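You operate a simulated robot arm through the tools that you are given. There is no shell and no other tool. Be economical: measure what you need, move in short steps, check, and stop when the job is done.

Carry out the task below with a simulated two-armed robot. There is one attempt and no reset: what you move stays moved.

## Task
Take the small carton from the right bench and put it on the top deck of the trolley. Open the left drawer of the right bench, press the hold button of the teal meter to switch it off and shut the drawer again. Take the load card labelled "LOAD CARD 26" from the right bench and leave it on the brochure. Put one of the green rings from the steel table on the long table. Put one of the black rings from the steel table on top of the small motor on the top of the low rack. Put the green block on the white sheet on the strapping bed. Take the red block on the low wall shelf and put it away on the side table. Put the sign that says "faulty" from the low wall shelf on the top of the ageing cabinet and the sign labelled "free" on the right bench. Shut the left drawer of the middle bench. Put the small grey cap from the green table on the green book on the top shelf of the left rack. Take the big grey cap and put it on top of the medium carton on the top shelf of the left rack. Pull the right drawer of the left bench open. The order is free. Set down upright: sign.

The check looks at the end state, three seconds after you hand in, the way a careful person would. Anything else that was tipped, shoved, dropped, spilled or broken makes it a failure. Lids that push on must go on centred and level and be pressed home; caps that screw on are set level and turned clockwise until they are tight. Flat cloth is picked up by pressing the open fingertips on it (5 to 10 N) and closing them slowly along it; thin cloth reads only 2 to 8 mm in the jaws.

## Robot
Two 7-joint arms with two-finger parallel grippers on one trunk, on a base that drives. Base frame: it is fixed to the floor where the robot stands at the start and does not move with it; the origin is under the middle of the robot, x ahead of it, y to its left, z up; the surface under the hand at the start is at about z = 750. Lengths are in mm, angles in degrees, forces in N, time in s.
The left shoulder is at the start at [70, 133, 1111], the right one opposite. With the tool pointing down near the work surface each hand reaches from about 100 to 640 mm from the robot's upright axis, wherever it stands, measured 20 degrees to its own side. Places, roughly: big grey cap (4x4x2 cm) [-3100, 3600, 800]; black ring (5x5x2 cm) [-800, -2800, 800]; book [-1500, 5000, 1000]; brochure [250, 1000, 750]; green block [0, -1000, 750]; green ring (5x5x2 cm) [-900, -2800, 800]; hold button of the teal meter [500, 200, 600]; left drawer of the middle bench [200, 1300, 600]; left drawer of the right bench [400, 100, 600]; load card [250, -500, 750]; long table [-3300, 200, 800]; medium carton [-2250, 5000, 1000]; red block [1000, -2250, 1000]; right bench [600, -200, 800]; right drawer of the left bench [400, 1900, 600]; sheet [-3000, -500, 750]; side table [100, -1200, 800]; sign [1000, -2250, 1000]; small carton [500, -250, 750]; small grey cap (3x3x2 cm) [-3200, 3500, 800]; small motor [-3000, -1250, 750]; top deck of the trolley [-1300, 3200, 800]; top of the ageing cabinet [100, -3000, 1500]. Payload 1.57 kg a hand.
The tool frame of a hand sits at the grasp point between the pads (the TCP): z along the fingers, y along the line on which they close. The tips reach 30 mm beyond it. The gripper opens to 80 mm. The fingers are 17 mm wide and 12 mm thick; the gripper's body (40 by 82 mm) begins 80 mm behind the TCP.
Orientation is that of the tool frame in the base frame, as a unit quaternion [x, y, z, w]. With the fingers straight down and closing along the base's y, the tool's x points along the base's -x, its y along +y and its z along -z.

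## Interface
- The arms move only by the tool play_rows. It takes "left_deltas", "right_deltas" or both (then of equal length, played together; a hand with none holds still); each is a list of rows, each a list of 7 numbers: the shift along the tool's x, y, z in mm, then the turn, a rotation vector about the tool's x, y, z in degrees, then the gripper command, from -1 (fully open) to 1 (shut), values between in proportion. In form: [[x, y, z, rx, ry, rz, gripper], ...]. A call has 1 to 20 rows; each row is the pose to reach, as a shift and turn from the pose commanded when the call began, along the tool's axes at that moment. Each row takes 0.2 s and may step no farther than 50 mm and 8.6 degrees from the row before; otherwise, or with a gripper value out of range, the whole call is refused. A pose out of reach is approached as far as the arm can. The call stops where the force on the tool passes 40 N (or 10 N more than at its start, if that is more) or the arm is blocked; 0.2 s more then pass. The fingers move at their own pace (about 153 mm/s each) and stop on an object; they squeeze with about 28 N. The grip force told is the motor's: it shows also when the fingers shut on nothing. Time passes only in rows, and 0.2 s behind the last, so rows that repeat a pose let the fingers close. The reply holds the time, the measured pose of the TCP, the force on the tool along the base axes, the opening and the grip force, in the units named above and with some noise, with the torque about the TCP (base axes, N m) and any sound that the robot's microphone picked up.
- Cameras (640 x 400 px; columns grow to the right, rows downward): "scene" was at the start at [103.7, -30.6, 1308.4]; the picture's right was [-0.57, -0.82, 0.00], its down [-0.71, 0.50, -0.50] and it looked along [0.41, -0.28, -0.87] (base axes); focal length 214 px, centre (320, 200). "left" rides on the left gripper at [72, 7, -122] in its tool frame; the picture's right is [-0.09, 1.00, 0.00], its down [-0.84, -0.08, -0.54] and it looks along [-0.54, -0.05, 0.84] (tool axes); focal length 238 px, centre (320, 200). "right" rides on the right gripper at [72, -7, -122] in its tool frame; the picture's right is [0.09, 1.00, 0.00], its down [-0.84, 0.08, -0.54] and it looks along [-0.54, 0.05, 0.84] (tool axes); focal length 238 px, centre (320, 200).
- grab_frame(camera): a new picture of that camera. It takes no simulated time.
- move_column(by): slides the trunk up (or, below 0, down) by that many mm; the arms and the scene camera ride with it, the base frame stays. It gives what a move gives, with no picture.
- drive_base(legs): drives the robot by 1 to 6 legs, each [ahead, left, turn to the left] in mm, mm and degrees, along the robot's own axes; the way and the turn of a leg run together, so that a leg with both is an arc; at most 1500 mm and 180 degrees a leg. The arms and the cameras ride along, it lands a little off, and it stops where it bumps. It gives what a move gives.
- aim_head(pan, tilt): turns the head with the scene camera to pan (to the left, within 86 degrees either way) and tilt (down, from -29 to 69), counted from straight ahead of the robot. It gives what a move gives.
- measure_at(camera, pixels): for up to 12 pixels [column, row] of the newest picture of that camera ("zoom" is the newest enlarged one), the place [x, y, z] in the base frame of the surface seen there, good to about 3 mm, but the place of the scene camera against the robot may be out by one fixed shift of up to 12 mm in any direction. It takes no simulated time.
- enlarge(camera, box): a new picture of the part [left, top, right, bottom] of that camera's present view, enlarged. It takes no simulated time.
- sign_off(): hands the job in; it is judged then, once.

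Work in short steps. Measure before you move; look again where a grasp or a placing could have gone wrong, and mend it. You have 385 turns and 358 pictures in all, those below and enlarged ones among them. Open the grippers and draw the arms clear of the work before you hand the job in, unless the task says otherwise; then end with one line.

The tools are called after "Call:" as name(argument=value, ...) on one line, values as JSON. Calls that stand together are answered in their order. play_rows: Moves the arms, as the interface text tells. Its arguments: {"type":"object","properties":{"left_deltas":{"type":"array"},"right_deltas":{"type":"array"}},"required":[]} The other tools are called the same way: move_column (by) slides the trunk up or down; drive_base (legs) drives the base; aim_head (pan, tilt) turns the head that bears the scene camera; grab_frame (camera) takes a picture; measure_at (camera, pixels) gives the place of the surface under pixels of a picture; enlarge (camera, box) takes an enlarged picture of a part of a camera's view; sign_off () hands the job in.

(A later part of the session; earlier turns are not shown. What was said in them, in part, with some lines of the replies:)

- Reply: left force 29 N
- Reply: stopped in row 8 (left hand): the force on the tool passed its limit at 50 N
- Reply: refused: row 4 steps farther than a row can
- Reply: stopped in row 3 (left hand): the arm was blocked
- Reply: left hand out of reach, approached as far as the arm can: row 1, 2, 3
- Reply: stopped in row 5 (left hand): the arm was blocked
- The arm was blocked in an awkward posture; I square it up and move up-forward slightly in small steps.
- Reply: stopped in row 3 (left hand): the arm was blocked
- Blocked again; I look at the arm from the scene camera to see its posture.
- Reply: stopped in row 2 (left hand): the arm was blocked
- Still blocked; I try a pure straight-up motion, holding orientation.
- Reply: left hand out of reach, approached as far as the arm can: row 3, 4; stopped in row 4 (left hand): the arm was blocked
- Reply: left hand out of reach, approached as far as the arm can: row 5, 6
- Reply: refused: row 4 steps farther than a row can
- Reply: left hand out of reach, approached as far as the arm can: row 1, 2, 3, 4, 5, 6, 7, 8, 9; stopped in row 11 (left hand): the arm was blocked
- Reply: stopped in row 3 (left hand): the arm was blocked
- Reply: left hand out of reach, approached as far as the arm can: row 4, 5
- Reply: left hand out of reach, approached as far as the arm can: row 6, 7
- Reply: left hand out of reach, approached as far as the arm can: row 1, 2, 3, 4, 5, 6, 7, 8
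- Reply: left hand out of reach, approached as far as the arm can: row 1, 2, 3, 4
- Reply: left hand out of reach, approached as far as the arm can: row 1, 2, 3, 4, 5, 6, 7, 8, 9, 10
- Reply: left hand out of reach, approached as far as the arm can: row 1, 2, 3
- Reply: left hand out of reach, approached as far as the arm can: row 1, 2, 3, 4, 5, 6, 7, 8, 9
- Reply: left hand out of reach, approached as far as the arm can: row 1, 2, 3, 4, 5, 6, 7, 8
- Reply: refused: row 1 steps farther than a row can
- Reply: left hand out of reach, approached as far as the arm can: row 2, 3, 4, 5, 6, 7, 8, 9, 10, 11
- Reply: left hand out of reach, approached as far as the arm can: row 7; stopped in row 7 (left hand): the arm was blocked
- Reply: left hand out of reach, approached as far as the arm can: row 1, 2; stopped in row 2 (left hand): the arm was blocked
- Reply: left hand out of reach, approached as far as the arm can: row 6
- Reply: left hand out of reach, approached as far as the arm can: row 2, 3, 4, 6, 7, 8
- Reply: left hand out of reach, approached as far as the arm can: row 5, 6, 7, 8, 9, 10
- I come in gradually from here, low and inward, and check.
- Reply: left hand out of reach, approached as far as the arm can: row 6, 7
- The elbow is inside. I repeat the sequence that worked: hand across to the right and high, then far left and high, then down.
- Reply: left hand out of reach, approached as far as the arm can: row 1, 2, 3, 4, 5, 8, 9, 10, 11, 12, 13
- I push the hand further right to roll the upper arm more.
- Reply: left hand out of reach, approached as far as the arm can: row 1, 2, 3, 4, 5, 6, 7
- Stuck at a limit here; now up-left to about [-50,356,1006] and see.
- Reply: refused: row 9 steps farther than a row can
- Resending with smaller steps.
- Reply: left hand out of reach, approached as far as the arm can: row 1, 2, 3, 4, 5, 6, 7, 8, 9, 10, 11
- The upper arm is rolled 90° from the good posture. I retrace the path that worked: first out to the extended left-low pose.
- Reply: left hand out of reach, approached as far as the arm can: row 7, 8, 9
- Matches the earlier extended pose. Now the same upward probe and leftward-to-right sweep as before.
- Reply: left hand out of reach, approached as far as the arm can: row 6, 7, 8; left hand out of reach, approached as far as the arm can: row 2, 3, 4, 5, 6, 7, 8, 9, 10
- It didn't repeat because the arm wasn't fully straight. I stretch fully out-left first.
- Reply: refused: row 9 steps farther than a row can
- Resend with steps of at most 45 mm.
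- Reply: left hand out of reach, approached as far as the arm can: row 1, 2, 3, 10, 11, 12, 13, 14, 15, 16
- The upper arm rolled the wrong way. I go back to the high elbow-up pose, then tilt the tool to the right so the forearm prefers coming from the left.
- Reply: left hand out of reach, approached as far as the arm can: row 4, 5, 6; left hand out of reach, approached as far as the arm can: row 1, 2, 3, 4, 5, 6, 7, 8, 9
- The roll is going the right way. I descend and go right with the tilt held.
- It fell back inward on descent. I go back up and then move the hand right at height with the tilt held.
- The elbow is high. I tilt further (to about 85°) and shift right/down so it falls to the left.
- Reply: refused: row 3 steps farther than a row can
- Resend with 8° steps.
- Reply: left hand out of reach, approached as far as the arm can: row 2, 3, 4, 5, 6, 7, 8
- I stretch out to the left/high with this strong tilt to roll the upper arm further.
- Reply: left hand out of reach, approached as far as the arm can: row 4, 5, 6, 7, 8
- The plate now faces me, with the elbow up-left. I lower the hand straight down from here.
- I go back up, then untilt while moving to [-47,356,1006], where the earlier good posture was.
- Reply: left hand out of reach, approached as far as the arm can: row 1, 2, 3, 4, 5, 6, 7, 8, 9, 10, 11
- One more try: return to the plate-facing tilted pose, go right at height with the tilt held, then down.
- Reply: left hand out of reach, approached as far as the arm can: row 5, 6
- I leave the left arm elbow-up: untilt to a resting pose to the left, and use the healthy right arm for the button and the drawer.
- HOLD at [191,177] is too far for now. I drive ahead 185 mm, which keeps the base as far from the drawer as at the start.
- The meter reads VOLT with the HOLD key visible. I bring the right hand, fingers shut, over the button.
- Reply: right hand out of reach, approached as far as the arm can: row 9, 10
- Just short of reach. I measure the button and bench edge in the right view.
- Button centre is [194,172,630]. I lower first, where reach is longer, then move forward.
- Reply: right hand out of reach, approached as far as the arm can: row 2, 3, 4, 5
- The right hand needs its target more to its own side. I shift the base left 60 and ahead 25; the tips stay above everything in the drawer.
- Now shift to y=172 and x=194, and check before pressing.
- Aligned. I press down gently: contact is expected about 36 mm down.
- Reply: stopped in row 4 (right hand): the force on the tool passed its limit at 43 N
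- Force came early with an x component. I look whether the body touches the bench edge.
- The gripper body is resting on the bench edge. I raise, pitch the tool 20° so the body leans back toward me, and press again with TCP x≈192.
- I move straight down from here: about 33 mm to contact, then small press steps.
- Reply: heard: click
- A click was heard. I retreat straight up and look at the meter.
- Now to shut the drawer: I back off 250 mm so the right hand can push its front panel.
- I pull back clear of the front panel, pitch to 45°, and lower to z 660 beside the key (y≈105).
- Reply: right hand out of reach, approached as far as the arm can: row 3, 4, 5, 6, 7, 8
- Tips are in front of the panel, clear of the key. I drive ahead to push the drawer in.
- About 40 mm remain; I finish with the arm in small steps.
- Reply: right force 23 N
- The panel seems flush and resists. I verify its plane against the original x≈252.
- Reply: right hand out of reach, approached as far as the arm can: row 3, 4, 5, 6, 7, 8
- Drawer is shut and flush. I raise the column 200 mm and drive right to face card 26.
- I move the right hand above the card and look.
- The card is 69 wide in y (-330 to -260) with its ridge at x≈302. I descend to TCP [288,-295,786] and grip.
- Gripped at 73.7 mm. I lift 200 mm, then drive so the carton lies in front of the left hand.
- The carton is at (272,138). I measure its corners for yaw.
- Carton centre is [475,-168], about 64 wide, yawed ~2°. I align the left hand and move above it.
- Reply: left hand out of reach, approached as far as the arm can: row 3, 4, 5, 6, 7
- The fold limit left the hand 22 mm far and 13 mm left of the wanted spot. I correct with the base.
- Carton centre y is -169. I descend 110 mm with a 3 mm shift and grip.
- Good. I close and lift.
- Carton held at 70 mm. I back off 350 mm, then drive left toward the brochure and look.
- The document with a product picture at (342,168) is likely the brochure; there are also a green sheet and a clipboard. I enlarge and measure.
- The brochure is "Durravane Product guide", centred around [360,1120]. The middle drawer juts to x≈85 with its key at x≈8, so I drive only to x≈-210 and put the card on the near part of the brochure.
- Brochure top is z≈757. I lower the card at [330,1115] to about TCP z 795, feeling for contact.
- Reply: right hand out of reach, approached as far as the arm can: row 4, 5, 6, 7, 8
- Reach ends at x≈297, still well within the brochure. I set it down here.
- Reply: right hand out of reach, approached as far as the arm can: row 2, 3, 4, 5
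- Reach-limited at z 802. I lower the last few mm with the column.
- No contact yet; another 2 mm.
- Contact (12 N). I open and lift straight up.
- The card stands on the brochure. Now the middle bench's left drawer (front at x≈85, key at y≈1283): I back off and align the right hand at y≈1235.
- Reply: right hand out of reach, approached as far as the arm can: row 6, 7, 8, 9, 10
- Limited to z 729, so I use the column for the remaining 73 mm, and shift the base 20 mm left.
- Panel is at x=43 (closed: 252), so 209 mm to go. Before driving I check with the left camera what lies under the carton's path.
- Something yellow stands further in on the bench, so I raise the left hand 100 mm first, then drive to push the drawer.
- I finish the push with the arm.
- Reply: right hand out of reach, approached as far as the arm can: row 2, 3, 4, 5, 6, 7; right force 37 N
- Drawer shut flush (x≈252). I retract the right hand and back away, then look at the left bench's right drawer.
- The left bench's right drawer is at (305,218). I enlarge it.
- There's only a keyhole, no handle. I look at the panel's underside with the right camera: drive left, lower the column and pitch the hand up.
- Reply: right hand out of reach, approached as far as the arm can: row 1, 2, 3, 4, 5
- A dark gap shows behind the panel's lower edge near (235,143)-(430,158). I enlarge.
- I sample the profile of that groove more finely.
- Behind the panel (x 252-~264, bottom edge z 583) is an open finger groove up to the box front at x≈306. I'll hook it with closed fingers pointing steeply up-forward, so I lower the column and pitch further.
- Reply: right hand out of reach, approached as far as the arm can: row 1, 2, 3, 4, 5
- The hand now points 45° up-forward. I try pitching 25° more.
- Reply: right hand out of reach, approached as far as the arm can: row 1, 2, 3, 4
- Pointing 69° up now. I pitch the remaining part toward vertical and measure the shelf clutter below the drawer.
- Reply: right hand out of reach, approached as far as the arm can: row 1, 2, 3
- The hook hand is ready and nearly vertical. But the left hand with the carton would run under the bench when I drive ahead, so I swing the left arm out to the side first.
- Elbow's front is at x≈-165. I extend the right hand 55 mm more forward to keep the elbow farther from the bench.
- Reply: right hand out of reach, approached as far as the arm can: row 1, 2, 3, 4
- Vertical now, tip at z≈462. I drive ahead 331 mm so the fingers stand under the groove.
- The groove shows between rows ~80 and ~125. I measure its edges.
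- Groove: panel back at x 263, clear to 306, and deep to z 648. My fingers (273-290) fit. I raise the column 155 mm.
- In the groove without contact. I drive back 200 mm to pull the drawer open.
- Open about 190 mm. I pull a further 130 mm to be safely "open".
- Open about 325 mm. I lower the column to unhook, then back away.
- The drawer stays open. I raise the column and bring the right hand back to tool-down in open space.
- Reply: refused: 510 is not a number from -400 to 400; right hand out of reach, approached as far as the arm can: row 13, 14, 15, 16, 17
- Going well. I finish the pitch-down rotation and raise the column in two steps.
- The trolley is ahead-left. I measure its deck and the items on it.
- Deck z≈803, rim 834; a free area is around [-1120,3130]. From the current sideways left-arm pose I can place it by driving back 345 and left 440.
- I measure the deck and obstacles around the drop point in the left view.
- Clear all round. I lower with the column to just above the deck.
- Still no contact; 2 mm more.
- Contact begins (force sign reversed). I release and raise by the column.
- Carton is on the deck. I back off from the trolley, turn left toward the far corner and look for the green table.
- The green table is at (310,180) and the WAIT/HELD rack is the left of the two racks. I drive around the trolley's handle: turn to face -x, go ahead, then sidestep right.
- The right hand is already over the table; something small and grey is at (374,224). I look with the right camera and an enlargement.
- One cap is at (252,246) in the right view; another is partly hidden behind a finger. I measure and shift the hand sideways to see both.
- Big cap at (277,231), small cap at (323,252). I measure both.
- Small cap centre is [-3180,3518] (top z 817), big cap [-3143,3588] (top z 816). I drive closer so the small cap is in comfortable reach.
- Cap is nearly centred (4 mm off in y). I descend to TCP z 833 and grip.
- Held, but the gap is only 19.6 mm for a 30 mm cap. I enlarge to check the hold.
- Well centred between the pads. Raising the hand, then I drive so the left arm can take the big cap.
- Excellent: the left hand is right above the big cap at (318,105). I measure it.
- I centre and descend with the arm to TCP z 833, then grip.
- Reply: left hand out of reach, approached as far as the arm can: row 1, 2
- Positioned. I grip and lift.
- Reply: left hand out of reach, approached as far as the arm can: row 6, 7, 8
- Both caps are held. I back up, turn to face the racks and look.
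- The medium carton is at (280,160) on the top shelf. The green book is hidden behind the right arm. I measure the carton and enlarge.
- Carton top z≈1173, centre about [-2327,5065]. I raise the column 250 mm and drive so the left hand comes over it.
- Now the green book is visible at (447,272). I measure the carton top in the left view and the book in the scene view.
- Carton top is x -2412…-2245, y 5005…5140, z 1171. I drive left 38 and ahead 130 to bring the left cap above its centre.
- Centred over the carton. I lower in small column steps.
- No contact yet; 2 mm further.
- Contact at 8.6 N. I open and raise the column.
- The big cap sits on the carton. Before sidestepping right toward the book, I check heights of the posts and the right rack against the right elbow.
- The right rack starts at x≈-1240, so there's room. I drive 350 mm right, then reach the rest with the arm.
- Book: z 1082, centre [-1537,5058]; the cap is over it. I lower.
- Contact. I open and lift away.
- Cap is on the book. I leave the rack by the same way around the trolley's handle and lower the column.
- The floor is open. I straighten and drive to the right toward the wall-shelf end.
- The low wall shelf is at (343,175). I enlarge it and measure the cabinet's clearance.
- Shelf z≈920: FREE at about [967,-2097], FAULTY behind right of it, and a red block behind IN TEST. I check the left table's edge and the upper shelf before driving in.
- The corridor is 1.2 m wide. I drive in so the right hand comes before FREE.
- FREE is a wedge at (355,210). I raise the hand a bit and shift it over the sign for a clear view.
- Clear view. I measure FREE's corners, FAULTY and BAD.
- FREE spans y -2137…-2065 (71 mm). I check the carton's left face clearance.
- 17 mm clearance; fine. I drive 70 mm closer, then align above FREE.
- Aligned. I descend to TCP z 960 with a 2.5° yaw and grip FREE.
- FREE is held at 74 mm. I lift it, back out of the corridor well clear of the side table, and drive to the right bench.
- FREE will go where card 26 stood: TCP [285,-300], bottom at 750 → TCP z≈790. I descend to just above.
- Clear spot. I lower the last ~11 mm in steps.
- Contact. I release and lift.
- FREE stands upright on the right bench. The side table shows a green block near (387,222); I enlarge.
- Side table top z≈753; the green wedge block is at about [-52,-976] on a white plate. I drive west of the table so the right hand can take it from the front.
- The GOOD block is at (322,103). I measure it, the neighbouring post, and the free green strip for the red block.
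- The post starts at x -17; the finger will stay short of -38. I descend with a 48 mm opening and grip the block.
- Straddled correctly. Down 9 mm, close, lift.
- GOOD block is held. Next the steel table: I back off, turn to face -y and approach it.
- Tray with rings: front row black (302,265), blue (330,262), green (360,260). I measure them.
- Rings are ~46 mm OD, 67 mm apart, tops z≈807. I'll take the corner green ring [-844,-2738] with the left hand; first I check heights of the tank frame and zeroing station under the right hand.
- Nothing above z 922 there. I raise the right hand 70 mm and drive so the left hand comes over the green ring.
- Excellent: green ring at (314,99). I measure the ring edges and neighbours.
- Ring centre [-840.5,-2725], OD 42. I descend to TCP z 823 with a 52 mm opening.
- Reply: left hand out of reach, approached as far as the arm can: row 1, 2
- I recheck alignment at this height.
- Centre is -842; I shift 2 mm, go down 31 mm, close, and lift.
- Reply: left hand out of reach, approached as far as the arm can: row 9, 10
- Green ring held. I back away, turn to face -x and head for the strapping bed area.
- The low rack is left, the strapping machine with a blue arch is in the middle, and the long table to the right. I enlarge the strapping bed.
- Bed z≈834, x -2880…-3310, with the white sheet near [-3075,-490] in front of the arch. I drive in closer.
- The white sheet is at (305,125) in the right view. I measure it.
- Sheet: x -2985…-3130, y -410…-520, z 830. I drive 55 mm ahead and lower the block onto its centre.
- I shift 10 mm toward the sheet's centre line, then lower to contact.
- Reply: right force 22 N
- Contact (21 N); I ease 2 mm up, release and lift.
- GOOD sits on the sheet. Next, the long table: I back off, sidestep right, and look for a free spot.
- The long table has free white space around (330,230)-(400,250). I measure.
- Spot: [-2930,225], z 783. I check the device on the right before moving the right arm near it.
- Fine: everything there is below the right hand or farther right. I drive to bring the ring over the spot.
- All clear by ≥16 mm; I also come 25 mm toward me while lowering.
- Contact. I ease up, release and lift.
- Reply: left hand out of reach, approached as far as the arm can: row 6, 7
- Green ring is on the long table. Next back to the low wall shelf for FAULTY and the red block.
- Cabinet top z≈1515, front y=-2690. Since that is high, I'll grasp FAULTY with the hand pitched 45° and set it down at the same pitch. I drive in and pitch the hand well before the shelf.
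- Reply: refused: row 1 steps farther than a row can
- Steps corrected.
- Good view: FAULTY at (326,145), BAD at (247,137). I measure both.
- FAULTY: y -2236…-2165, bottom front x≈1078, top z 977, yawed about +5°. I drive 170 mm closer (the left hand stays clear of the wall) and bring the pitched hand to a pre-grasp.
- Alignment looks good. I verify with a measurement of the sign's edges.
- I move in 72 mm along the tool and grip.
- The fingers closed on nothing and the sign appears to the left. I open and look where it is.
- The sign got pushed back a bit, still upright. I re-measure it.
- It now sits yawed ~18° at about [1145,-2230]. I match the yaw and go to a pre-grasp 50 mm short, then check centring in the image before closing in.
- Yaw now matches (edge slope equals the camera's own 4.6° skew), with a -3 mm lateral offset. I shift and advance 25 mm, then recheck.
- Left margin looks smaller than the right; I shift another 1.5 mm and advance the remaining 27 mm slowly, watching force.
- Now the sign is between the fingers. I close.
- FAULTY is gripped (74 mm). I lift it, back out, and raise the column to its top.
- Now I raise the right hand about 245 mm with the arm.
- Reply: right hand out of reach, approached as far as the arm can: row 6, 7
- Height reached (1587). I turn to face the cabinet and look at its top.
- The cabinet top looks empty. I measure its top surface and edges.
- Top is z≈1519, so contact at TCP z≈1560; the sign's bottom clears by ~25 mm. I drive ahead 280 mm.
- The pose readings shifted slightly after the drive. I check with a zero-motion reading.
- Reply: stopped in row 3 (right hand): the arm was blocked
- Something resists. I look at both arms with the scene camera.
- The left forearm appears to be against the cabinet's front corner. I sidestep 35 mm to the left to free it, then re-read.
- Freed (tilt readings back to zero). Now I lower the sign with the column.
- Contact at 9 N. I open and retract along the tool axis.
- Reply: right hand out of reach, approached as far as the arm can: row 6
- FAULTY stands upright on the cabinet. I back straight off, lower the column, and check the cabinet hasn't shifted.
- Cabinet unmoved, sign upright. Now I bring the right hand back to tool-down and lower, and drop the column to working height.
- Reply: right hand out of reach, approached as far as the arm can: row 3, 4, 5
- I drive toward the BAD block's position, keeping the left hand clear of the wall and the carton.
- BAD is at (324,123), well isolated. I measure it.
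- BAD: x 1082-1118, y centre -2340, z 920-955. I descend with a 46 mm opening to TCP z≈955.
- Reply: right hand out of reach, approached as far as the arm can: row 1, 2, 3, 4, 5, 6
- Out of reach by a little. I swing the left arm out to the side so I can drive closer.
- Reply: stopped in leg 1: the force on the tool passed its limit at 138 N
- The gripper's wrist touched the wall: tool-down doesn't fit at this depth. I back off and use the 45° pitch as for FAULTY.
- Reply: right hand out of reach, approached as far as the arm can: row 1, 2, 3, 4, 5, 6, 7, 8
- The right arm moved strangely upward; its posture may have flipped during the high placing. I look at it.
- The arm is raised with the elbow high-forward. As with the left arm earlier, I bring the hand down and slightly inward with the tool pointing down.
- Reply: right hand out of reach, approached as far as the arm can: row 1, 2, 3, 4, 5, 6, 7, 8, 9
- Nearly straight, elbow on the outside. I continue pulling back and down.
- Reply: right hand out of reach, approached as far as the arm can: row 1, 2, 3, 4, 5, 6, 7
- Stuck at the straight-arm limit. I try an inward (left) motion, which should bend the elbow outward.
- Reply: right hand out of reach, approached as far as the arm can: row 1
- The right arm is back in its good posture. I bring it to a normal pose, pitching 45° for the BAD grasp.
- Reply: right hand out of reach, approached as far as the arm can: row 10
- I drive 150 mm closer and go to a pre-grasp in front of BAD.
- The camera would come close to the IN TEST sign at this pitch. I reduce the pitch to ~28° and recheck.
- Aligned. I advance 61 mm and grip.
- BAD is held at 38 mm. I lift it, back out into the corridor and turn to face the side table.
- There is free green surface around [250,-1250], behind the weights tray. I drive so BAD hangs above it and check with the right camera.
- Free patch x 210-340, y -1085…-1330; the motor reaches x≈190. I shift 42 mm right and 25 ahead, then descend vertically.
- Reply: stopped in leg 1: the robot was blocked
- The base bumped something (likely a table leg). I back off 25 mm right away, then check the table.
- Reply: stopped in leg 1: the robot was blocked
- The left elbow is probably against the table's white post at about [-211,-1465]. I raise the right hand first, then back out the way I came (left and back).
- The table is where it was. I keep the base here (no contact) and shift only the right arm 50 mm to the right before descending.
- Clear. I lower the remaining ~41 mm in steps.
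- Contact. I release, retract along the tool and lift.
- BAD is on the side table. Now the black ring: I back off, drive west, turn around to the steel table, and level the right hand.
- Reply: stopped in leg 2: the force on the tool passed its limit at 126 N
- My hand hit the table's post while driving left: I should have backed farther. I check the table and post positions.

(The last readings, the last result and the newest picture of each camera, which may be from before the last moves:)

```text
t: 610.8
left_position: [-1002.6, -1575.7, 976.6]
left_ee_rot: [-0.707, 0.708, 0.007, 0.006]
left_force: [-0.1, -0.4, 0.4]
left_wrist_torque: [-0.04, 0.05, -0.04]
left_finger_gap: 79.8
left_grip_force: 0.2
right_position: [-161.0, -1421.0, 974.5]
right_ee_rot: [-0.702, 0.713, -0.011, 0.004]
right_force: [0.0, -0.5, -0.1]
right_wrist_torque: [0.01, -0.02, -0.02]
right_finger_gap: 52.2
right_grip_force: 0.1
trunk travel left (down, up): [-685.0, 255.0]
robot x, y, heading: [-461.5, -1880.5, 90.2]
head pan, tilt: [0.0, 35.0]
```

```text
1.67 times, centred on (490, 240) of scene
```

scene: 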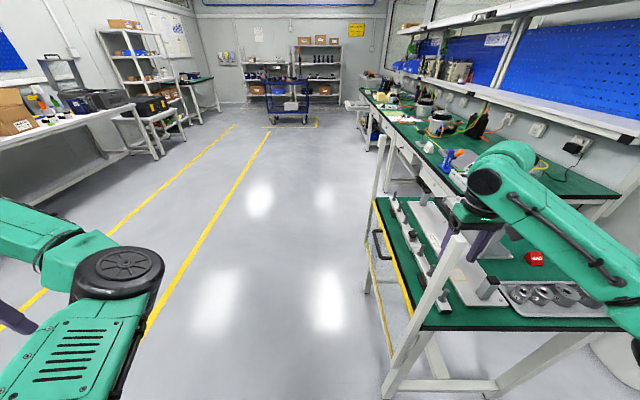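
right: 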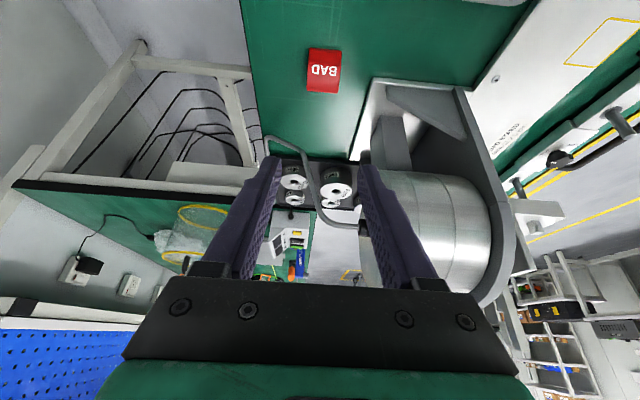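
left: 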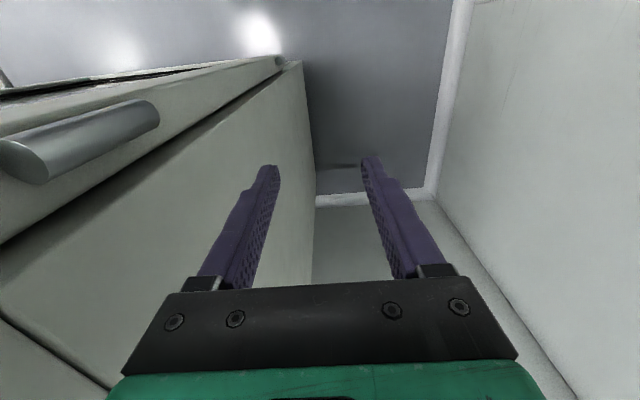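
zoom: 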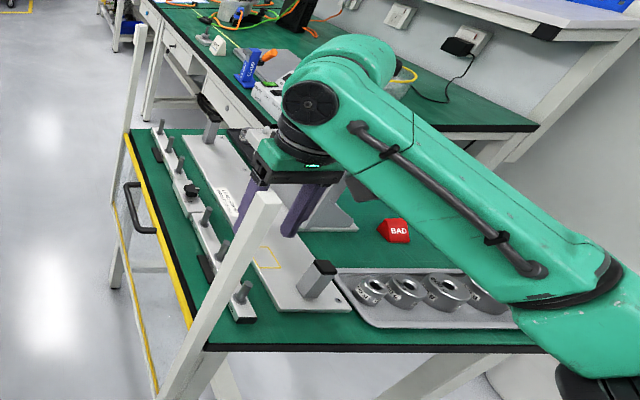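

The table and items look in place. I raise the right hand above the post's height, back off properly, then go west and turn.

Call:
play_rows(right_deltas=[[0, 0, -40, 0, 0, 0, -0.3], [0, 0, -80, 0, 0, 0, -0.3], [0, 0, -120, 0, 0, 0, -0.3]])

Call:
drive_base(legs=[[-280, 0, 0], [0, 550, 0]])

Call:
grab_frame(camera="scene")

```text
t: 611.6
left_position: [-1003.7, -1577.5, 975.6]
left_ee_rot: [-0.706, 0.708, 0.006, 0.007]
left_force: [-0.2, -0.4, -0.3]
left_wrist_torque: [0.02, 0.0, 0.01]
left_finger_gap: 79.9
left_grip_force: 0.1
right_position: [-163.1, -1420.2, 1097.0]
right_ee_rot: [-0.701, 0.713, -0.012, 0.004]
right_force: [0.5, 1.5, -0.3]
right_wrist_torque: [0.01, -0.02, 0.03]
right_finger_gap: 51.8
right_grip_force: 0.0
trunk travel left (down, up): [-685.0, 255.0]
robot x, y, heading: [-464.6, -1881.3, 90.5]
head pan, tilt: [0.0, 35.0]
```

```text
t: 616.3
left_position: [-1549.8, -1849.9, 976.9]
left_ee_rot: [-0.703, 0.711, 0.006, 0.006]
left_force: [0.4, 0.4, 0.8]
left_wrist_torque: [0.01, 0.03, 0.01]
left_finger_gap: 79.8
left_grip_force: 0.0
right_position: [-707.3, -1698.8, 1094.7]
right_ee_rot: [-0.7, 0.714, -0.011, 0.005]
right_force: [1.2, 0.2, 0.1]
right_wrist_torque: [0.0, -0.02, -0.01]
right_finger_gap: 51.9
right_grip_force: 0.0
trunk travel left (down, up): [-685.0, 255.0]
robot x, y, heading: [-1009.2, -2163.1, 89.9]
head pan, tilt: [0.0, 35.0]
```

```text
152 pictures are left
```

scene: 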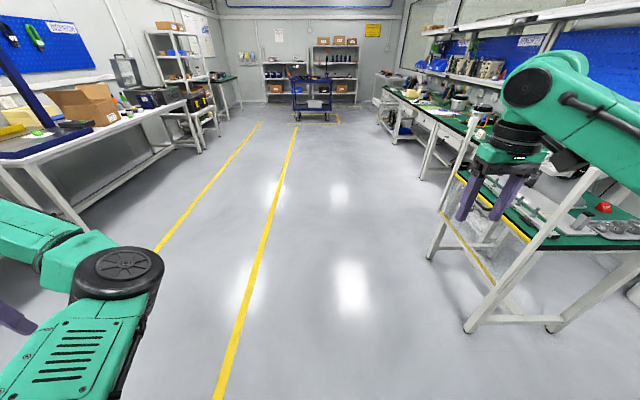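

Now forward to open floor, turn 180°, and approach the steel table.

Call:
drive_base(legs=[[600, 0, 0], [0, 200, 0], [0, 0, 179.9], [450, 0, 0]])

Call:
aim_head(pan=0, tilt=38)

Call:
grab_frame(camera="scene")

```text
t: 630.5
left_position: [-707.0, -2336.9, 977.0]
left_ee_rot: [0.72, 0.694, -0.007, 0.005]
left_force: [-0.1, -0.4, -0.4]
left_wrist_torque: [0.0, -0.03, -0.04]
left_finger_gap: 79.8
left_grip_force: 0.0
right_position: [-1552.7, -2463.9, 1095.1]
right_ee_rot: [0.725, 0.689, -0.005, -0.012]
right_force: [-0.6, 0.6, 0.1]
right_wrist_torque: [-0.01, -0.01, 0.0]
right_finger_gap: 51.9
right_grip_force: 0.0
trunk travel left (down, up): [-685.0, 255.0]
robot x, y, heading: [-1229.7, -2016.3, -91.9]
head pan, tilt: [0.0, 35.0]
```

```text
t: 631.2
left_position: [-706.1, -2338.3, 977.0]
left_ee_rot: [0.72, 0.694, -0.007, 0.006]
left_force: [-0.7, 0.6, 0.7]
left_wrist_torque: [-0.02, 0.0, 0.0]
left_finger_gap: 79.9
left_grip_force: 0.0
right_position: [-1552.1, -2466.4, 1096.3]
right_ee_rot: [0.724, 0.69, -0.004, -0.011]
right_force: [-0.2, -0.4, 0.4]
right_wrist_torque: [-0.01, 0.03, 0.0]
right_finger_gap: 52.0
right_grip_force: 0.1
trunk travel left (down, up): [-685.0, 255.0]
robot x, y, heading: [-1233.2, -2015.1, -91.8]
head pan, tilt: [0.0, 38.0]
```

```text
151 pictures are left
```

scene: 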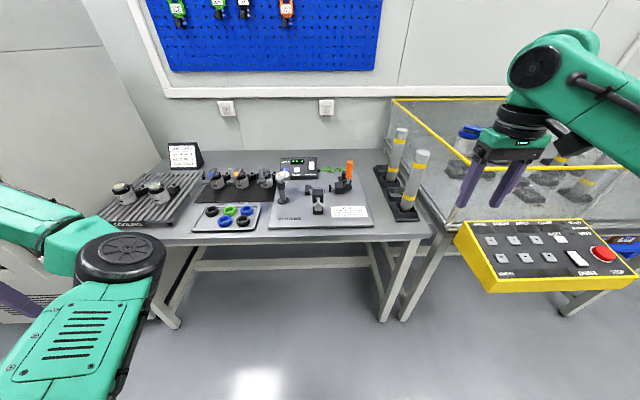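

The steel table is in good view. I'll use the left hand again for the front-left black ring, so I swing it to the front (and take out its 1° tilt).

Call:
play_rows(left_deltas=[[-35, -23, 0, 0, 1, 0, -0.3], [-69, -48, 0, 0, 1, 0, -0.3], [-100, -75, 0, 0, 1, 0, -0.3], [-130, -105, 0, 0, 1, 0, -0.3], [-157, -136, 0, 0, 1, 0, -0.3], [-182, -170, 0, 0, 1, 0, -0.3], [-205, -205, 0, 0, 1, 0, -0.3], [-226, -242, 0, 0, 1, 0, -0.3], [-243, -280, 0, 0, 1, 0, -0.3], [-253, -319, 0, 0, 1, 0, -0.3], [-253, -319, 0, 0, 1, 0, -0.3]])

Call:
measure_at(camera="scene", pixels=[[242, 221], [212, 211], [400, 132], [422, 155], [345, 165], [228, 210], [600, 250], [500, 230]])

```text
t: 633.6
left_position: [-1033.0, -2581.8, 982.0]
left_ee_rot: [0.72, 0.694, 0.0, 0.001]
left_force: [0.9, -0.3, -0.5]
left_wrist_torque: [-0.01, 0.01, -0.02]
left_finger_gap: 52.2
left_grip_force: 0.1
right_position: [-1552.0, -2464.8, 1096.2]
right_ee_rot: [0.724, 0.689, -0.005, -0.011]
right_force: [0.2, -0.5, 0.4]
right_wrist_torque: [-0.01, 0.03, -0.03]
right_finger_gap: 52.0
right_grip_force: 0.0
trunk travel left (down, up): [-685.0, 255.0]
robot x, y, heading: [-1234.0, -2016.5, -91.5]
head pan, tilt: [0.0, 38.0]
```

```text
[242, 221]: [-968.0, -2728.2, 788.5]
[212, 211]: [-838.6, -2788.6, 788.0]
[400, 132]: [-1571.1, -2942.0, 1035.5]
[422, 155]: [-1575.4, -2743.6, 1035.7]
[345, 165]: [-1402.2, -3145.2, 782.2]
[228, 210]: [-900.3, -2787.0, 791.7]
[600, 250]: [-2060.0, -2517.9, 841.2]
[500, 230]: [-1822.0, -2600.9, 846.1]
```

Black ring at about [-969,-2727]. I drive the last stretch.

Call:
drive_base(legs=[[0, 46, 1.5], [143, 0, 0]])

Call:
grab_frame(camera="left")

```text
t: 635.4
left_position: [-971.4, -2718.6, 983.4]
left_ee_rot: [0.711, 0.703, 0.0, 0.0]
left_force: [-0.3, -0.1, -0.3]
left_wrist_torque: [-0.01, 0.01, 0.02]
left_finger_gap: 52.0
left_grip_force: 0.0
right_position: [-1494.4, -2615.7, 1097.3]
right_ee_rot: [0.716, 0.698, -0.005, -0.011]
right_force: [-0.1, 0.3, 0.2]
right_wrist_torque: [-0.02, 0.0, -0.02]
right_finger_gap: 52.2
right_grip_force: 0.1
trunk travel left (down, up): [-685.0, 255.0]
robot x, y, heading: [-1188.3, -2157.1, -90.1]
head pan, tilt: [0.0, 38.0]
```

```text
150 pictures are left
```

left: 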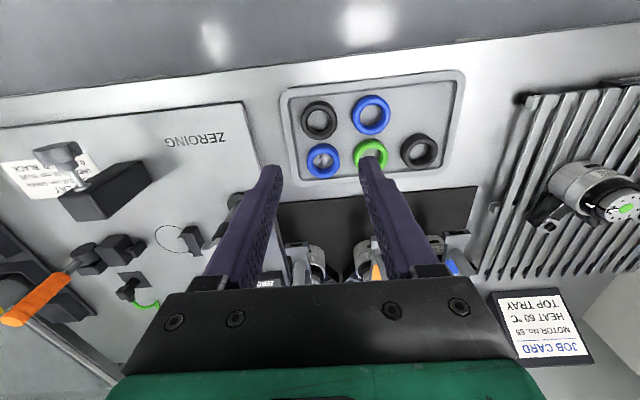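

Call:
measure_at(camera="left", pixels=[[300, 120], [337, 119], [318, 101], [320, 138], [353, 116], [318, 119], [290, 120], [306, 160]])

```text
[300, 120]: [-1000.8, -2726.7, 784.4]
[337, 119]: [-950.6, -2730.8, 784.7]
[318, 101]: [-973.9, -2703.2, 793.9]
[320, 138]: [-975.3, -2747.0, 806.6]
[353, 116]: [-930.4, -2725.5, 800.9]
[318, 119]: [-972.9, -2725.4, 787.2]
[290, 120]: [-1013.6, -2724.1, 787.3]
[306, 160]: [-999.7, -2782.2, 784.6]
```

Ring centre ≈[-973,-2726]. I descend most of the way and recheck.

Call:
play_rows(left_deltas=[[-3, -1, 40, 0, 0, 0, -0.3], [-7, -2, 80, 0, 0, 0, -0.3], [-7, -2, 115, 0, 0, 0, -0.3], [-7, -2, 130, 0, 0, 0, -0.3], [-7, -2, 130, 0, 0, 0, -0.3]])

Call:
grab_frame(camera="left")

```text
t: 636.6
left_position: [-975.0, -2727.1, 851.5]
left_ee_rot: [0.711, 0.703, 0.0, 0.0]
left_force: [-0.4, -0.4, 0.8]
left_wrist_torque: [-0.04, -0.01, 0.0]
left_finger_gap: 52.0
left_grip_force: 0.2
right_position: [-1495.7, -2619.6, 1095.7]
right_ee_rot: [0.716, 0.698, -0.005, -0.011]
right_force: [-0.4, 0.0, 0.2]
right_wrist_torque: [0.0, -0.03, 0.0]
right_finger_gap: 52.0
right_grip_force: 0.0
trunk travel left (down, up): [-685.0, 255.0]
robot x, y, heading: [-1190.1, -2160.6, -90.1]
head pan, tilt: [0.0, 38.0]
```

```text
149 pictures are left
```

left: 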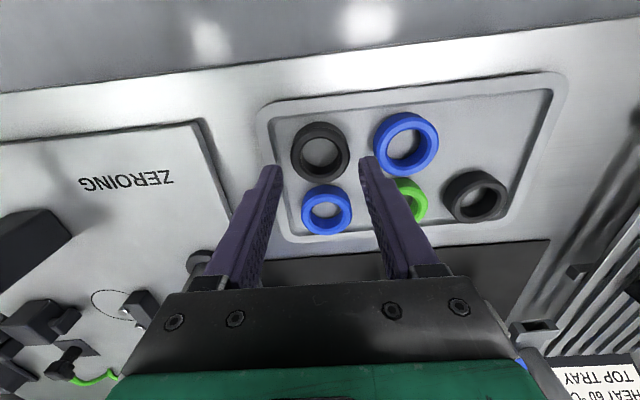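

Column centred; the ring is ~4 mm nearer than the TCP. I adjust, go down 29 mm, close and lift.

Call:
play_rows(left_deltas=[[4, 0, 15, 0, 0, 0, -0.3], [4, 0, 29, 0, 0, 0, -0.3], [4, 0, 29, 0, 0, 0, -0.3], [4, 0, 29, 0, 0, 0, 1], [4, 0, 29, 0, 0, 0, 1], [4, 0, 29, 0, 0, 0, 1], [4, 0, -10, 0, 0, 0, 1], [4, 0, -50, 0, 0, 0, 1], [4, 0, -90, 0, 0, 0, 1], [4, 0, -120, 0, 0, 0, 1]])

Call:
grab_frame(camera="left")

```text
t: 638.8
left_position: [-973.8, -2721.1, 974.4]
left_ee_rot: [0.711, 0.704, 0.001, 0.001]
left_force: [-0.7, 0.7, -0.1]
left_wrist_torque: [-0.01, -0.01, -0.01]
left_finger_gap: 43.1
left_grip_force: 27.7
right_position: [-1494.3, -2617.1, 1095.9]
right_ee_rot: [0.715, 0.699, -0.004, -0.011]
right_force: [0.4, 0.1, 0.0]
right_wrist_torque: [0.0, 0.01, 0.03]
right_finger_gap: 52.0
right_grip_force: 0.1
trunk travel left (down, up): [-685.0, 255.0]
robot x, y, heading: [-1190.1, -2154.9, -89.9]
head pan, tilt: [0.0, 38.0]
```

```text
148 pictures are left
```

left: 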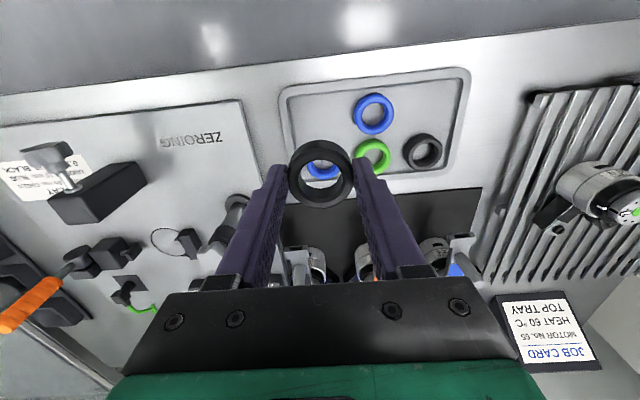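

Black ring held. I back away, turn to face -x and approach the low rack.

Call:
drive_base(legs=[[-1000, 0, 0], [0, 0, -90], [850, 0, 0]])

Call:
aim_head(pan=10, tilt=30)

Call:
grab_frame(camera="scene")

```text
t: 651.9
left_position: [-2610.4, -1406.2, 973.4]
left_ee_rot: [1.0, 0.0, 0.0, 0.0]
left_force: [0.2, -0.8, -0.1]
left_wrist_torque: [0.03, -0.03, 0.05]
left_finger_gap: 43.1
left_grip_force: 27.9
right_position: [-2510.6, -881.6, 1094.8]
right_ee_rot: [1.0, -0.006, 0.005, -0.011]
right_force: [-0.2, 0.4, -1.4]
right_wrist_torque: [-0.01, -0.01, 0.01]
right_finger_gap: 51.9
right_grip_force: 0.1
trunk travel left (down, up): [-685.0, 255.0]
robot x, y, heading: [-2049.4, -1181.8, -179.3]
head pan, tilt: [0.0, 38.0]
```

```text
t: 652.6
left_position: [-2609.9, -1405.1, 972.5]
left_ee_rot: [1.0, 0.001, 0.0, 0.0]
left_force: [0.3, 0.4, 0.0]
left_wrist_torque: [-0.01, 0.03, 0.01]
left_finger_gap: 43.0
left_grip_force: 27.2
right_position: [-2510.5, -884.2, 1095.2]
right_ee_rot: [1.0, -0.007, 0.004, -0.011]
right_force: [0.4, 0.7, -0.3]
right_wrist_torque: [-0.01, -0.01, -0.04]
right_finger_gap: 51.9
right_grip_force: 0.1
trunk travel left (down, up): [-685.0, 255.0]
robot x, y, heading: [-2049.5, -1183.9, -179.5]
head pan, tilt: [10.0, 30.0]
```

```text
147 pictures are left
```

scene: 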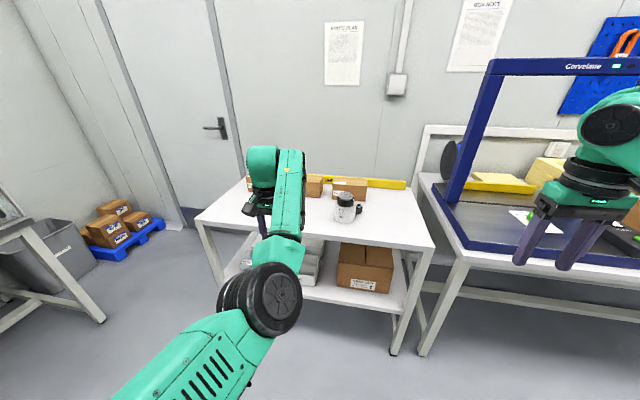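

A motor is at (347,207) on the low rack's top. I enlarge and measure; the left arm may hide others.

Call:
enlarge(camera="scene", box=[200, 160, 440, 260])

Call:
grab_frame(camera="left")

Call:
measure_at(camera="scene", pixels=[[345, 198], [340, 212], [352, 210], [360, 213], [347, 222], [345, 194], [350, 185], [320, 215]])

```text
2.67 times, centred on (320, 210) of scene
```

zoom: 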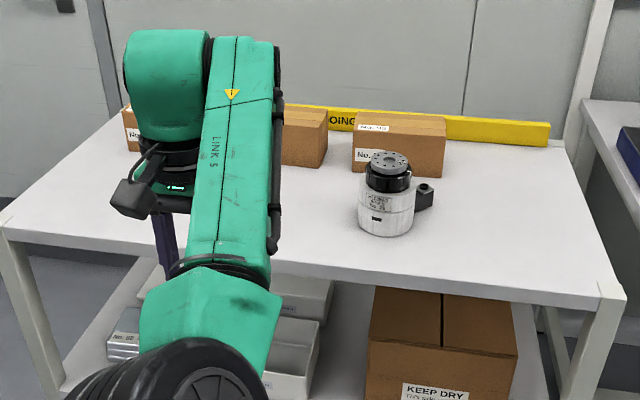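

```text
145 pictures are left
```

left: 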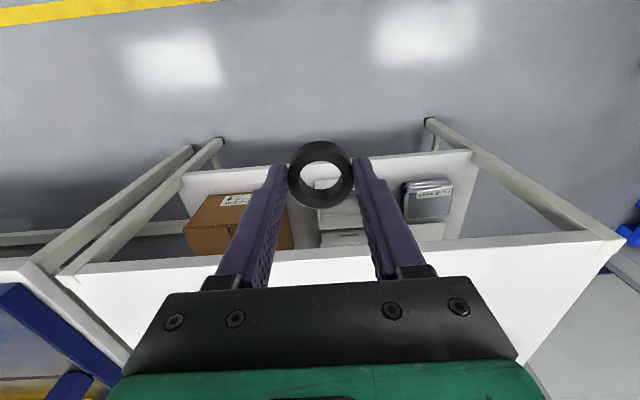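

```text
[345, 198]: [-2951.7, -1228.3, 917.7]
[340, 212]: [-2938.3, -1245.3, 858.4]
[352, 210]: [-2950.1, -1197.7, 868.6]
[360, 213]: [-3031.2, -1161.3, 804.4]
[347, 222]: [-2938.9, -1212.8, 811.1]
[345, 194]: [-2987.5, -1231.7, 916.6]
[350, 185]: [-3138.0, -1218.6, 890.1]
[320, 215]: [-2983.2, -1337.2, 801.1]
```

The motor's top disc is at about [-2970,-1225], z 917. I raise the column 60 mm and drive so the ring comes over it.

Call:
move_column(by=60)

Call:
drive_base(legs=[[0, -180, 0], [330, 0, 0]])

Call:
grab_frame(camera="left")

```text
t: 653.6
left_position: [-2610.9, -1405.4, 1032.5]
left_ee_rot: [1.0, 0.002, 0.0, 0.0]
left_force: [-0.9, -0.6, -0.3]
left_wrist_torque: [-0.02, 0.02, -0.02]
left_finger_gap: 43.1
left_grip_force: 26.9
right_position: [-2511.5, -882.0, 1155.8]
right_ee_rot: [1.0, -0.006, 0.004, -0.012]
right_force: [0.5, -0.7, 0.2]
right_wrist_torque: [-0.01, 0.03, -0.01]
right_finger_gap: 52.3
right_grip_force: 0.0
trunk travel left (down, up): [-745.0, 195.0]
robot x, y, heading: [-2045.6, -1180.4, -179.6]
head pan, tilt: [10.0, 30.0]
```

```text
t: 656.9
left_position: [-2936.3, -1230.0, 1032.1]
left_ee_rot: [1.0, 0.002, -0.001, 0.0]
left_force: [0.4, -0.2, 0.8]
left_wrist_torque: [0.01, 0.02, -0.02]
left_finger_gap: 42.8
left_grip_force: 28.1
right_position: [-2838.9, -706.5, 1156.3]
right_ee_rot: [1.0, -0.005, 0.004, -0.012]
right_force: [-0.6, -0.4, -0.1]
right_wrist_torque: [0.0, 0.04, 0.01]
right_finger_gap: 51.9
right_grip_force: 0.2
trunk travel left (down, up): [-745.0, 195.0]
robot x, y, heading: [-2373.3, -1011.0, -179.5]
head pan, tilt: [10.0, 30.0]
```

```text
144 pictures are left
```

left: 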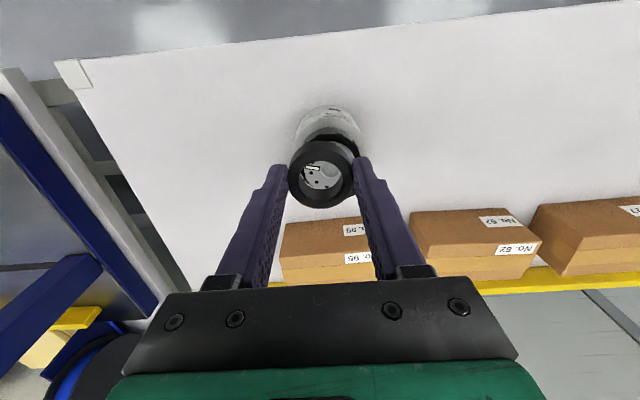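

I measure the motor disc through the ring's hole and around it.

Call:
measure_at(camera="left", pixels=[[312, 168], [330, 170], [320, 178], [315, 190], [332, 182], [308, 180], [330, 120], [345, 140], [358, 150], [300, 130]])

Call:
enlarge(camera="left", box=[260, 90, 400, 230])

```text
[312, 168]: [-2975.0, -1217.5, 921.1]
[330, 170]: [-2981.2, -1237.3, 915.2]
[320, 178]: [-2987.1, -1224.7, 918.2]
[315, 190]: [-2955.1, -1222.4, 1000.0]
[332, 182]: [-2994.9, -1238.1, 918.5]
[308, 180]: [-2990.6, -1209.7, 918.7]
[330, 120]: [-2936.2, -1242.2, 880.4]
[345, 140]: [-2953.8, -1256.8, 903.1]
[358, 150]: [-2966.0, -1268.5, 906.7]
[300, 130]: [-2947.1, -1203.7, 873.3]
```

```text
2.86 times, centred on (330, 160) of left
```

zoom: 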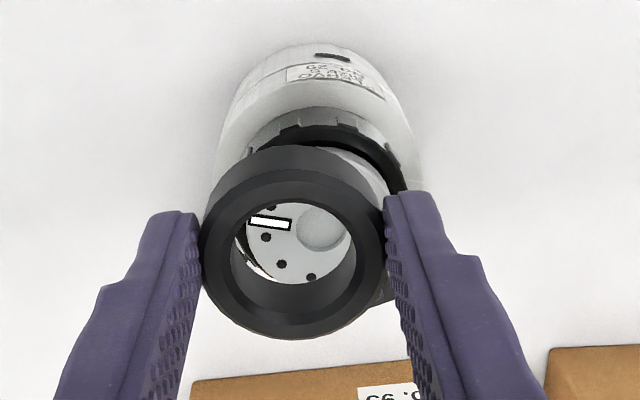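

Disc centre (bore) ≈[-2980,-1238], z 918.5. I move 43 mm ahead and 8 mm left with the base.

Call:
drive_base(legs=[[43, 8, 0]])

Call:
enlarge(camera="left", box=[260, 90, 400, 230])

```text
t: 657.8
left_position: [-2976.3, -1237.6, 1035.9]
left_ee_rot: [1.0, 0.002, -0.003, 0.001]
left_force: [0.3, 0.3, -0.4]
left_wrist_torque: [-0.05, 0.02, 0.0]
left_finger_gap: 43.1
left_grip_force: 28.2
right_position: [-2877.4, -715.1, 1158.7]
right_ee_rot: [1.0, -0.005, 0.002, -0.01]
right_force: [-0.1, 0.7, 0.8]
right_wrist_torque: [0.01, 0.0, -0.02]
right_finger_gap: 52.1
right_grip_force: 0.1
trunk travel left (down, up): [-745.0, 195.0]
robot x, y, heading: [-2416.0, -1012.3, -179.3]
head pan, tilt: [10.0, 30.0]
```

```text
2.86 times, centred on (330, 160) of left
```

zoom: 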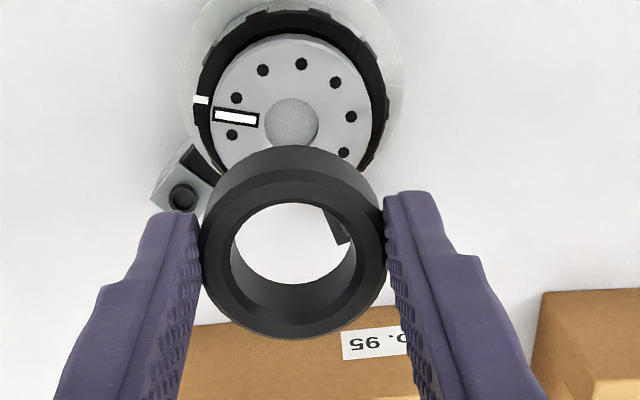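

Now the disc is fully visible. I measure its centre and edges.

Call:
measure_at(camera="zoom", pixels=[[292, 118], [218, 105], [368, 105], [290, 40], [258, 120], [336, 82], [344, 152], [300, 90], [280, 145]])

```text
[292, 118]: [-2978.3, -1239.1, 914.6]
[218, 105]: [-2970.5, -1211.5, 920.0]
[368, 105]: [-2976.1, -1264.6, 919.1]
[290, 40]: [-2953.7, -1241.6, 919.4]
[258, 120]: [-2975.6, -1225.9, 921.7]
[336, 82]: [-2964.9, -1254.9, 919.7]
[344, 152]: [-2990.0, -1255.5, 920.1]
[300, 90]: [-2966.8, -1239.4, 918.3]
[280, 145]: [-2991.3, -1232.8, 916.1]
```

Disc centre [-2980,-1238.5], z 919. I adjust 3.5 mm with the arm and lower by the column.

Call:
play_rows(left_deltas=[[-3.5, 1, 0, 0, 0, 0, 1], [-3.5, 1, 0, 0, 0, 0, 1]])

Call:
move_column(by=-70)

Call:
grab_frame(camera="left")

```text
t: 658.4
left_position: [-2983.2, -1238.4, 1033.2]
left_ee_rot: [1.0, 0.002, -0.001, 0.0]
left_force: [0.3, 0.6, 0.5]
left_wrist_torque: [0.0, 0.03, -0.02]
left_finger_gap: 42.9
left_grip_force: 28.0
right_position: [-2880.9, -714.0, 1156.7]
right_ee_rot: [1.0, -0.005, 0.004, -0.011]
right_force: [0.1, -0.5, 0.1]
right_wrist_torque: [0.0, 0.0, 0.01]
right_finger_gap: 52.1
right_grip_force: 0.1
trunk travel left (down, up): [-745.0, 195.0]
robot x, y, heading: [-2416.5, -1017.3, -179.3]
head pan, tilt: [10.0, 30.0]
```

```text
t: 659.5
left_position: [-2983.9, -1238.5, 962.7]
left_ee_rot: [1.0, 0.001, 0.0, 0.0]
left_force: [0.3, 0.3, 1.0]
left_wrist_torque: [0.02, -0.02, -0.02]
left_finger_gap: 42.9
left_grip_force: 28.0
right_position: [-2882.4, -715.5, 1086.6]
right_ee_rot: [1.0, -0.005, 0.004, -0.011]
right_force: [0.0, 0.4, -0.2]
right_wrist_torque: [0.01, 0.0, -0.01]
right_finger_gap: 52.0
right_grip_force: 0.2
trunk travel left (down, up): [-675.0, 265.0]
robot x, y, heading: [-2419.6, -1012.9, -179.4]
head pan, tilt: [10.0, 30.0]
```

```text
141 pictures are left
```

left: 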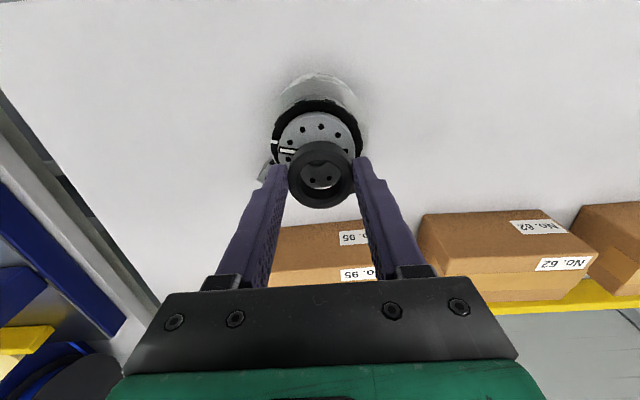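

The hand is at x -2984; I move back 3 mm and lower the last ~7 mm.

Call:
play_rows(left_deltas=[[3.5, 0, 0, 0, 0, 0, 1], [3.5, 0, 4, 0, 0, 0, 1], [3.5, 0, 6, 0, 0, 0, 1], [3.5, 0, 7.5, 0, 0, 0, 1]])

Call:
enlarge(camera="left", box=[260, 90, 400, 230])

```text
t: 660.5
left_position: [-2978.7, -1239.8, 957.1]
left_ee_rot: [1.0, 0.002, -0.003, 0.001]
left_force: [-2.8, -0.7, 7.4]
left_wrist_torque: [0.01, -0.03, 0.01]
left_finger_gap: 43.0
left_grip_force: 27.7
right_position: [-2882.5, -715.3, 1086.8]
right_ee_rot: [1.0, -0.006, 0.004, -0.012]
right_force: [0.6, -0.5, 0.6]
right_wrist_torque: [-0.01, -0.02, -0.02]
right_finger_gap: 52.0
right_grip_force: 0.0
trunk travel left (down, up): [-675.0, 265.0]
robot x, y, heading: [-2419.2, -1015.6, -179.3]
head pan, tilt: [10.0, 30.0]
```

```text
2.86 times, centred on (330, 160) of left
```

zoom: 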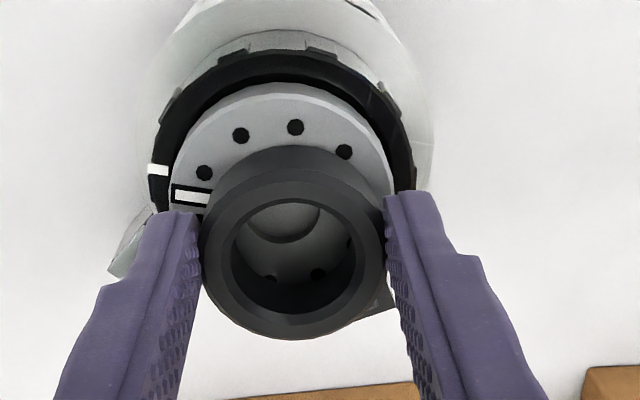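

Contact (7 N), and the ring is centred on the boss. I release gently and lift.

Call:
play_rows(left_deltas=[[0, 0, -1, 0, 0, 0, 0.2], [0, 0, -1, 0, 0, 0, -0.3], [0, 0, -1, 0, 0, 0, -0.4], [0, 0, -1, 0, 0, 0, -0.4]])

Call:
move_column(by=120)

Call:
grab_frame(camera="left")

```text
t: 661.5
left_position: [-2980.3, -1238.3, 955.7]
left_ee_rot: [1.0, 0.002, 0.001, 0.001]
left_force: [-0.2, 0.2, 0.4]
left_wrist_torque: [0.0, -0.01, 0.02]
left_finger_gap: 55.9
left_grip_force: 0.1
right_position: [-2883.6, -714.6, 1085.8]
right_ee_rot: [1.0, -0.005, 0.005, -0.011]
right_force: [-1.0, -0.5, 0.7]
right_wrist_torque: [0.0, -0.02, -0.01]
right_finger_gap: 52.2
right_grip_force: 0.0
trunk travel left (down, up): [-675.0, 265.0]
robot x, y, heading: [-2420.3, -1013.3, -179.2]
head pan, tilt: [10.0, 30.0]
```

```text
t: 663.0
left_position: [-2979.2, -1239.7, 1076.9]
left_ee_rot: [1.0, 0.002, 0.0, -0.001]
left_force: [-0.5, 0.4, 0.2]
left_wrist_torque: [-0.01, -0.01, 0.02]
left_finger_gap: 56.3
left_grip_force: 0.1
right_position: [-2881.9, -714.8, 1206.1]
right_ee_rot: [1.0, -0.005, 0.004, -0.011]
right_force: [0.5, 0.7, 0.2]
right_wrist_torque: [0.03, 0.05, 0.02]
right_finger_gap: 51.9
right_grip_force: 0.0
trunk travel left (down, up): [-795.0, 145.0]
robot x, y, heading: [-2416.6, -1018.0, -179.5]
head pan, tilt: [10.0, 30.0]
```

```text
139 pictures are left
```

left: 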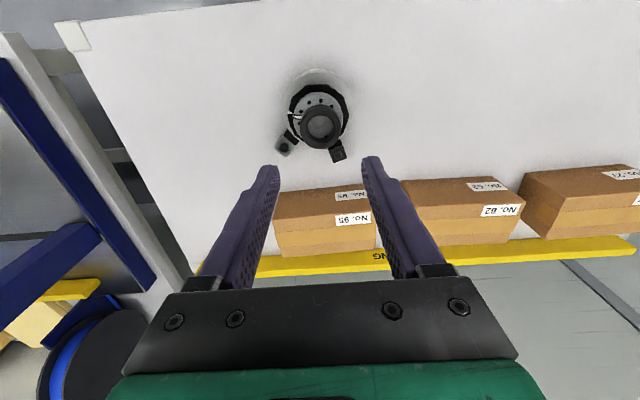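

Everything is placed. I back away from the rack, open both grippers, and take one last look.

Call:
drive_base(legs=[[-500, 0, 0]])

Call:
play_rows(left_deltas=[[0, 0, 0, 0, 0, 0, -1], [0, 0, 0, 0, 0, 0, -1]], right_deltas=[[0, 0, 0, 0, 0, 0, -1], [0, 0, 0, 0, 0, 0, -1]])

Call:
enlarge(camera="scene", box=[240, 140, 440, 265])

```text
t: 665.8
left_position: [-2494.9, -1234.7, 1075.4]
left_ee_rot: [1.0, 0.003, 0.002, 0.0]
left_force: [0.4, 0.2, -0.1]
left_wrist_torque: [-0.05, -0.04, 0.02]
left_finger_gap: 55.9
left_grip_force: 0.0
right_position: [-2398.8, -709.3, 1204.5]
right_ee_rot: [1.0, -0.005, 0.005, -0.011]
right_force: [-0.1, 1.2, 0.6]
right_wrist_torque: [0.02, -0.03, -0.02]
right_finger_gap: 52.2
right_grip_force: 0.0
trunk travel left (down, up): [-795.0, 145.0]
robot x, y, heading: [-1932.9, -1009.8, -179.3]
head pan, tilt: [10.0, 30.0]
```

```text
t: 666.4
left_position: [-2494.1, -1233.9, 1075.8]
left_ee_rot: [1.0, 0.002, 0.0, 0.0]
left_force: [0.6, -0.1, -0.1]
left_wrist_torque: [0.02, 0.0, 0.04]
left_finger_gap: 80.0
left_grip_force: 0.0
right_position: [-2396.8, -710.4, 1205.8]
right_ee_rot: [1.0, -0.005, 0.005, -0.012]
right_force: [-0.5, -0.5, -0.5]
right_wrist_torque: [-0.01, 0.01, -0.01]
right_finger_gap: 80.0
right_grip_force: 0.0
trunk travel left (down, up): [-795.0, 145.0]
robot x, y, heading: [-1930.1, -1012.0, -179.2]
head pan, tilt: [10.0, 30.0]
```

```text
3.20 times, centred on (340, 202) of scene
```

zoom: 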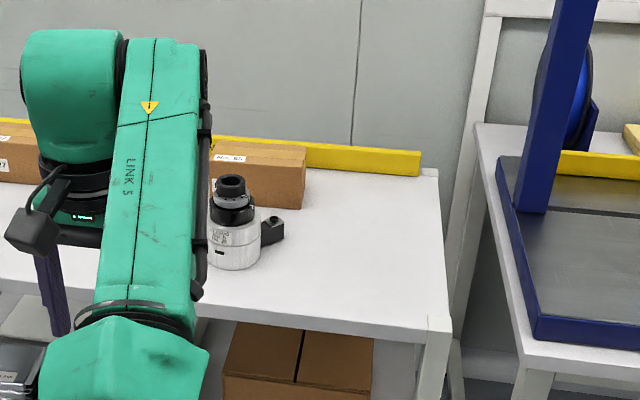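

The ring sits on the motor. One last check of the benches: I turn around and look.

Call:
drive_base(legs=[[-500, 0, 0], [0, 0, -160]])

Call:
aim_head(pan=10, tilt=15)

Call:
grab_frame(camera="scene")

Call:
enlarge(camera="scene", box=[150, 130, 450, 320])

```text
t: 676.0
left_position: [-974.8, -613.7, 1075.6]
left_ee_rot: [-0.163, 0.987, -0.001, 0.0]
left_force: [0.1, 0.0, 0.1]
left_wrist_torque: [-0.02, 0.0, 0.01]
left_finger_gap: 80.2
left_grip_force: 0.0
right_position: [-899.8, -1141.2, 1205.6]
right_ee_rot: [-0.156, 0.988, -0.012, -0.003]
right_force: [-0.5, 0.0, 0.6]
right_wrist_torque: [0.03, -0.02, -0.02]
right_finger_gap: 80.2
right_grip_force: 0.1
trunk travel left (down, up): [-795.0, 145.0]
robot x, y, heading: [-1431.4, -1004.8, 19.2]
head pan, tilt: [10.0, 30.0]
```

```text
t: 676.8
left_position: [-975.7, -613.0, 1076.4]
left_ee_rot: [-0.163, 0.987, 0.001, 0.0]
left_force: [-1.5, 0.4, -1.1]
left_wrist_torque: [0.0, 0.0, 0.01]
left_finger_gap: 79.9
left_grip_force: 0.2
right_position: [-900.0, -1141.2, 1206.5]
right_ee_rot: [-0.156, 0.988, -0.013, -0.003]
right_force: [0.0, 0.2, -0.1]
right_wrist_torque: [0.02, 0.0, -0.01]
right_finger_gap: 80.0
right_grip_force: 0.1
trunk travel left (down, up): [-795.0, 145.0]
robot x, y, heading: [-1435.3, -1004.6, 19.0]
head pan, tilt: [10.0, 15.0]
```

```text
137 pictures are left
```

scene: 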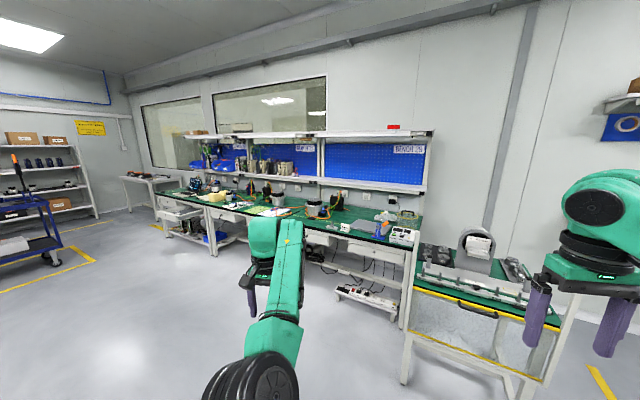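

```text
2.11 times, centred on (300, 225) of scene
```

zoom: 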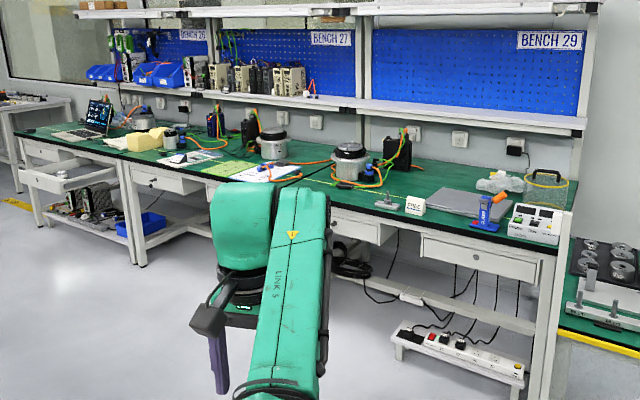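

The picture agrees: FREE stands on the right bench, the left bench's right drawer is open and the other drawers are shut. Both grippers are open and clear of the work, so I hand the job in.

Call:
sign_off()

```text
The job is handed in.
```

All the tasks are done and handed in, but I could not confirm the teal meter switched off: I heard the hold button click, and its display looked blank both before and after. My arms also touched the ageing cabinet, the side table's post and the wall by the shelf along the way; I re-measured the cabinet and side table and neither looked moved.
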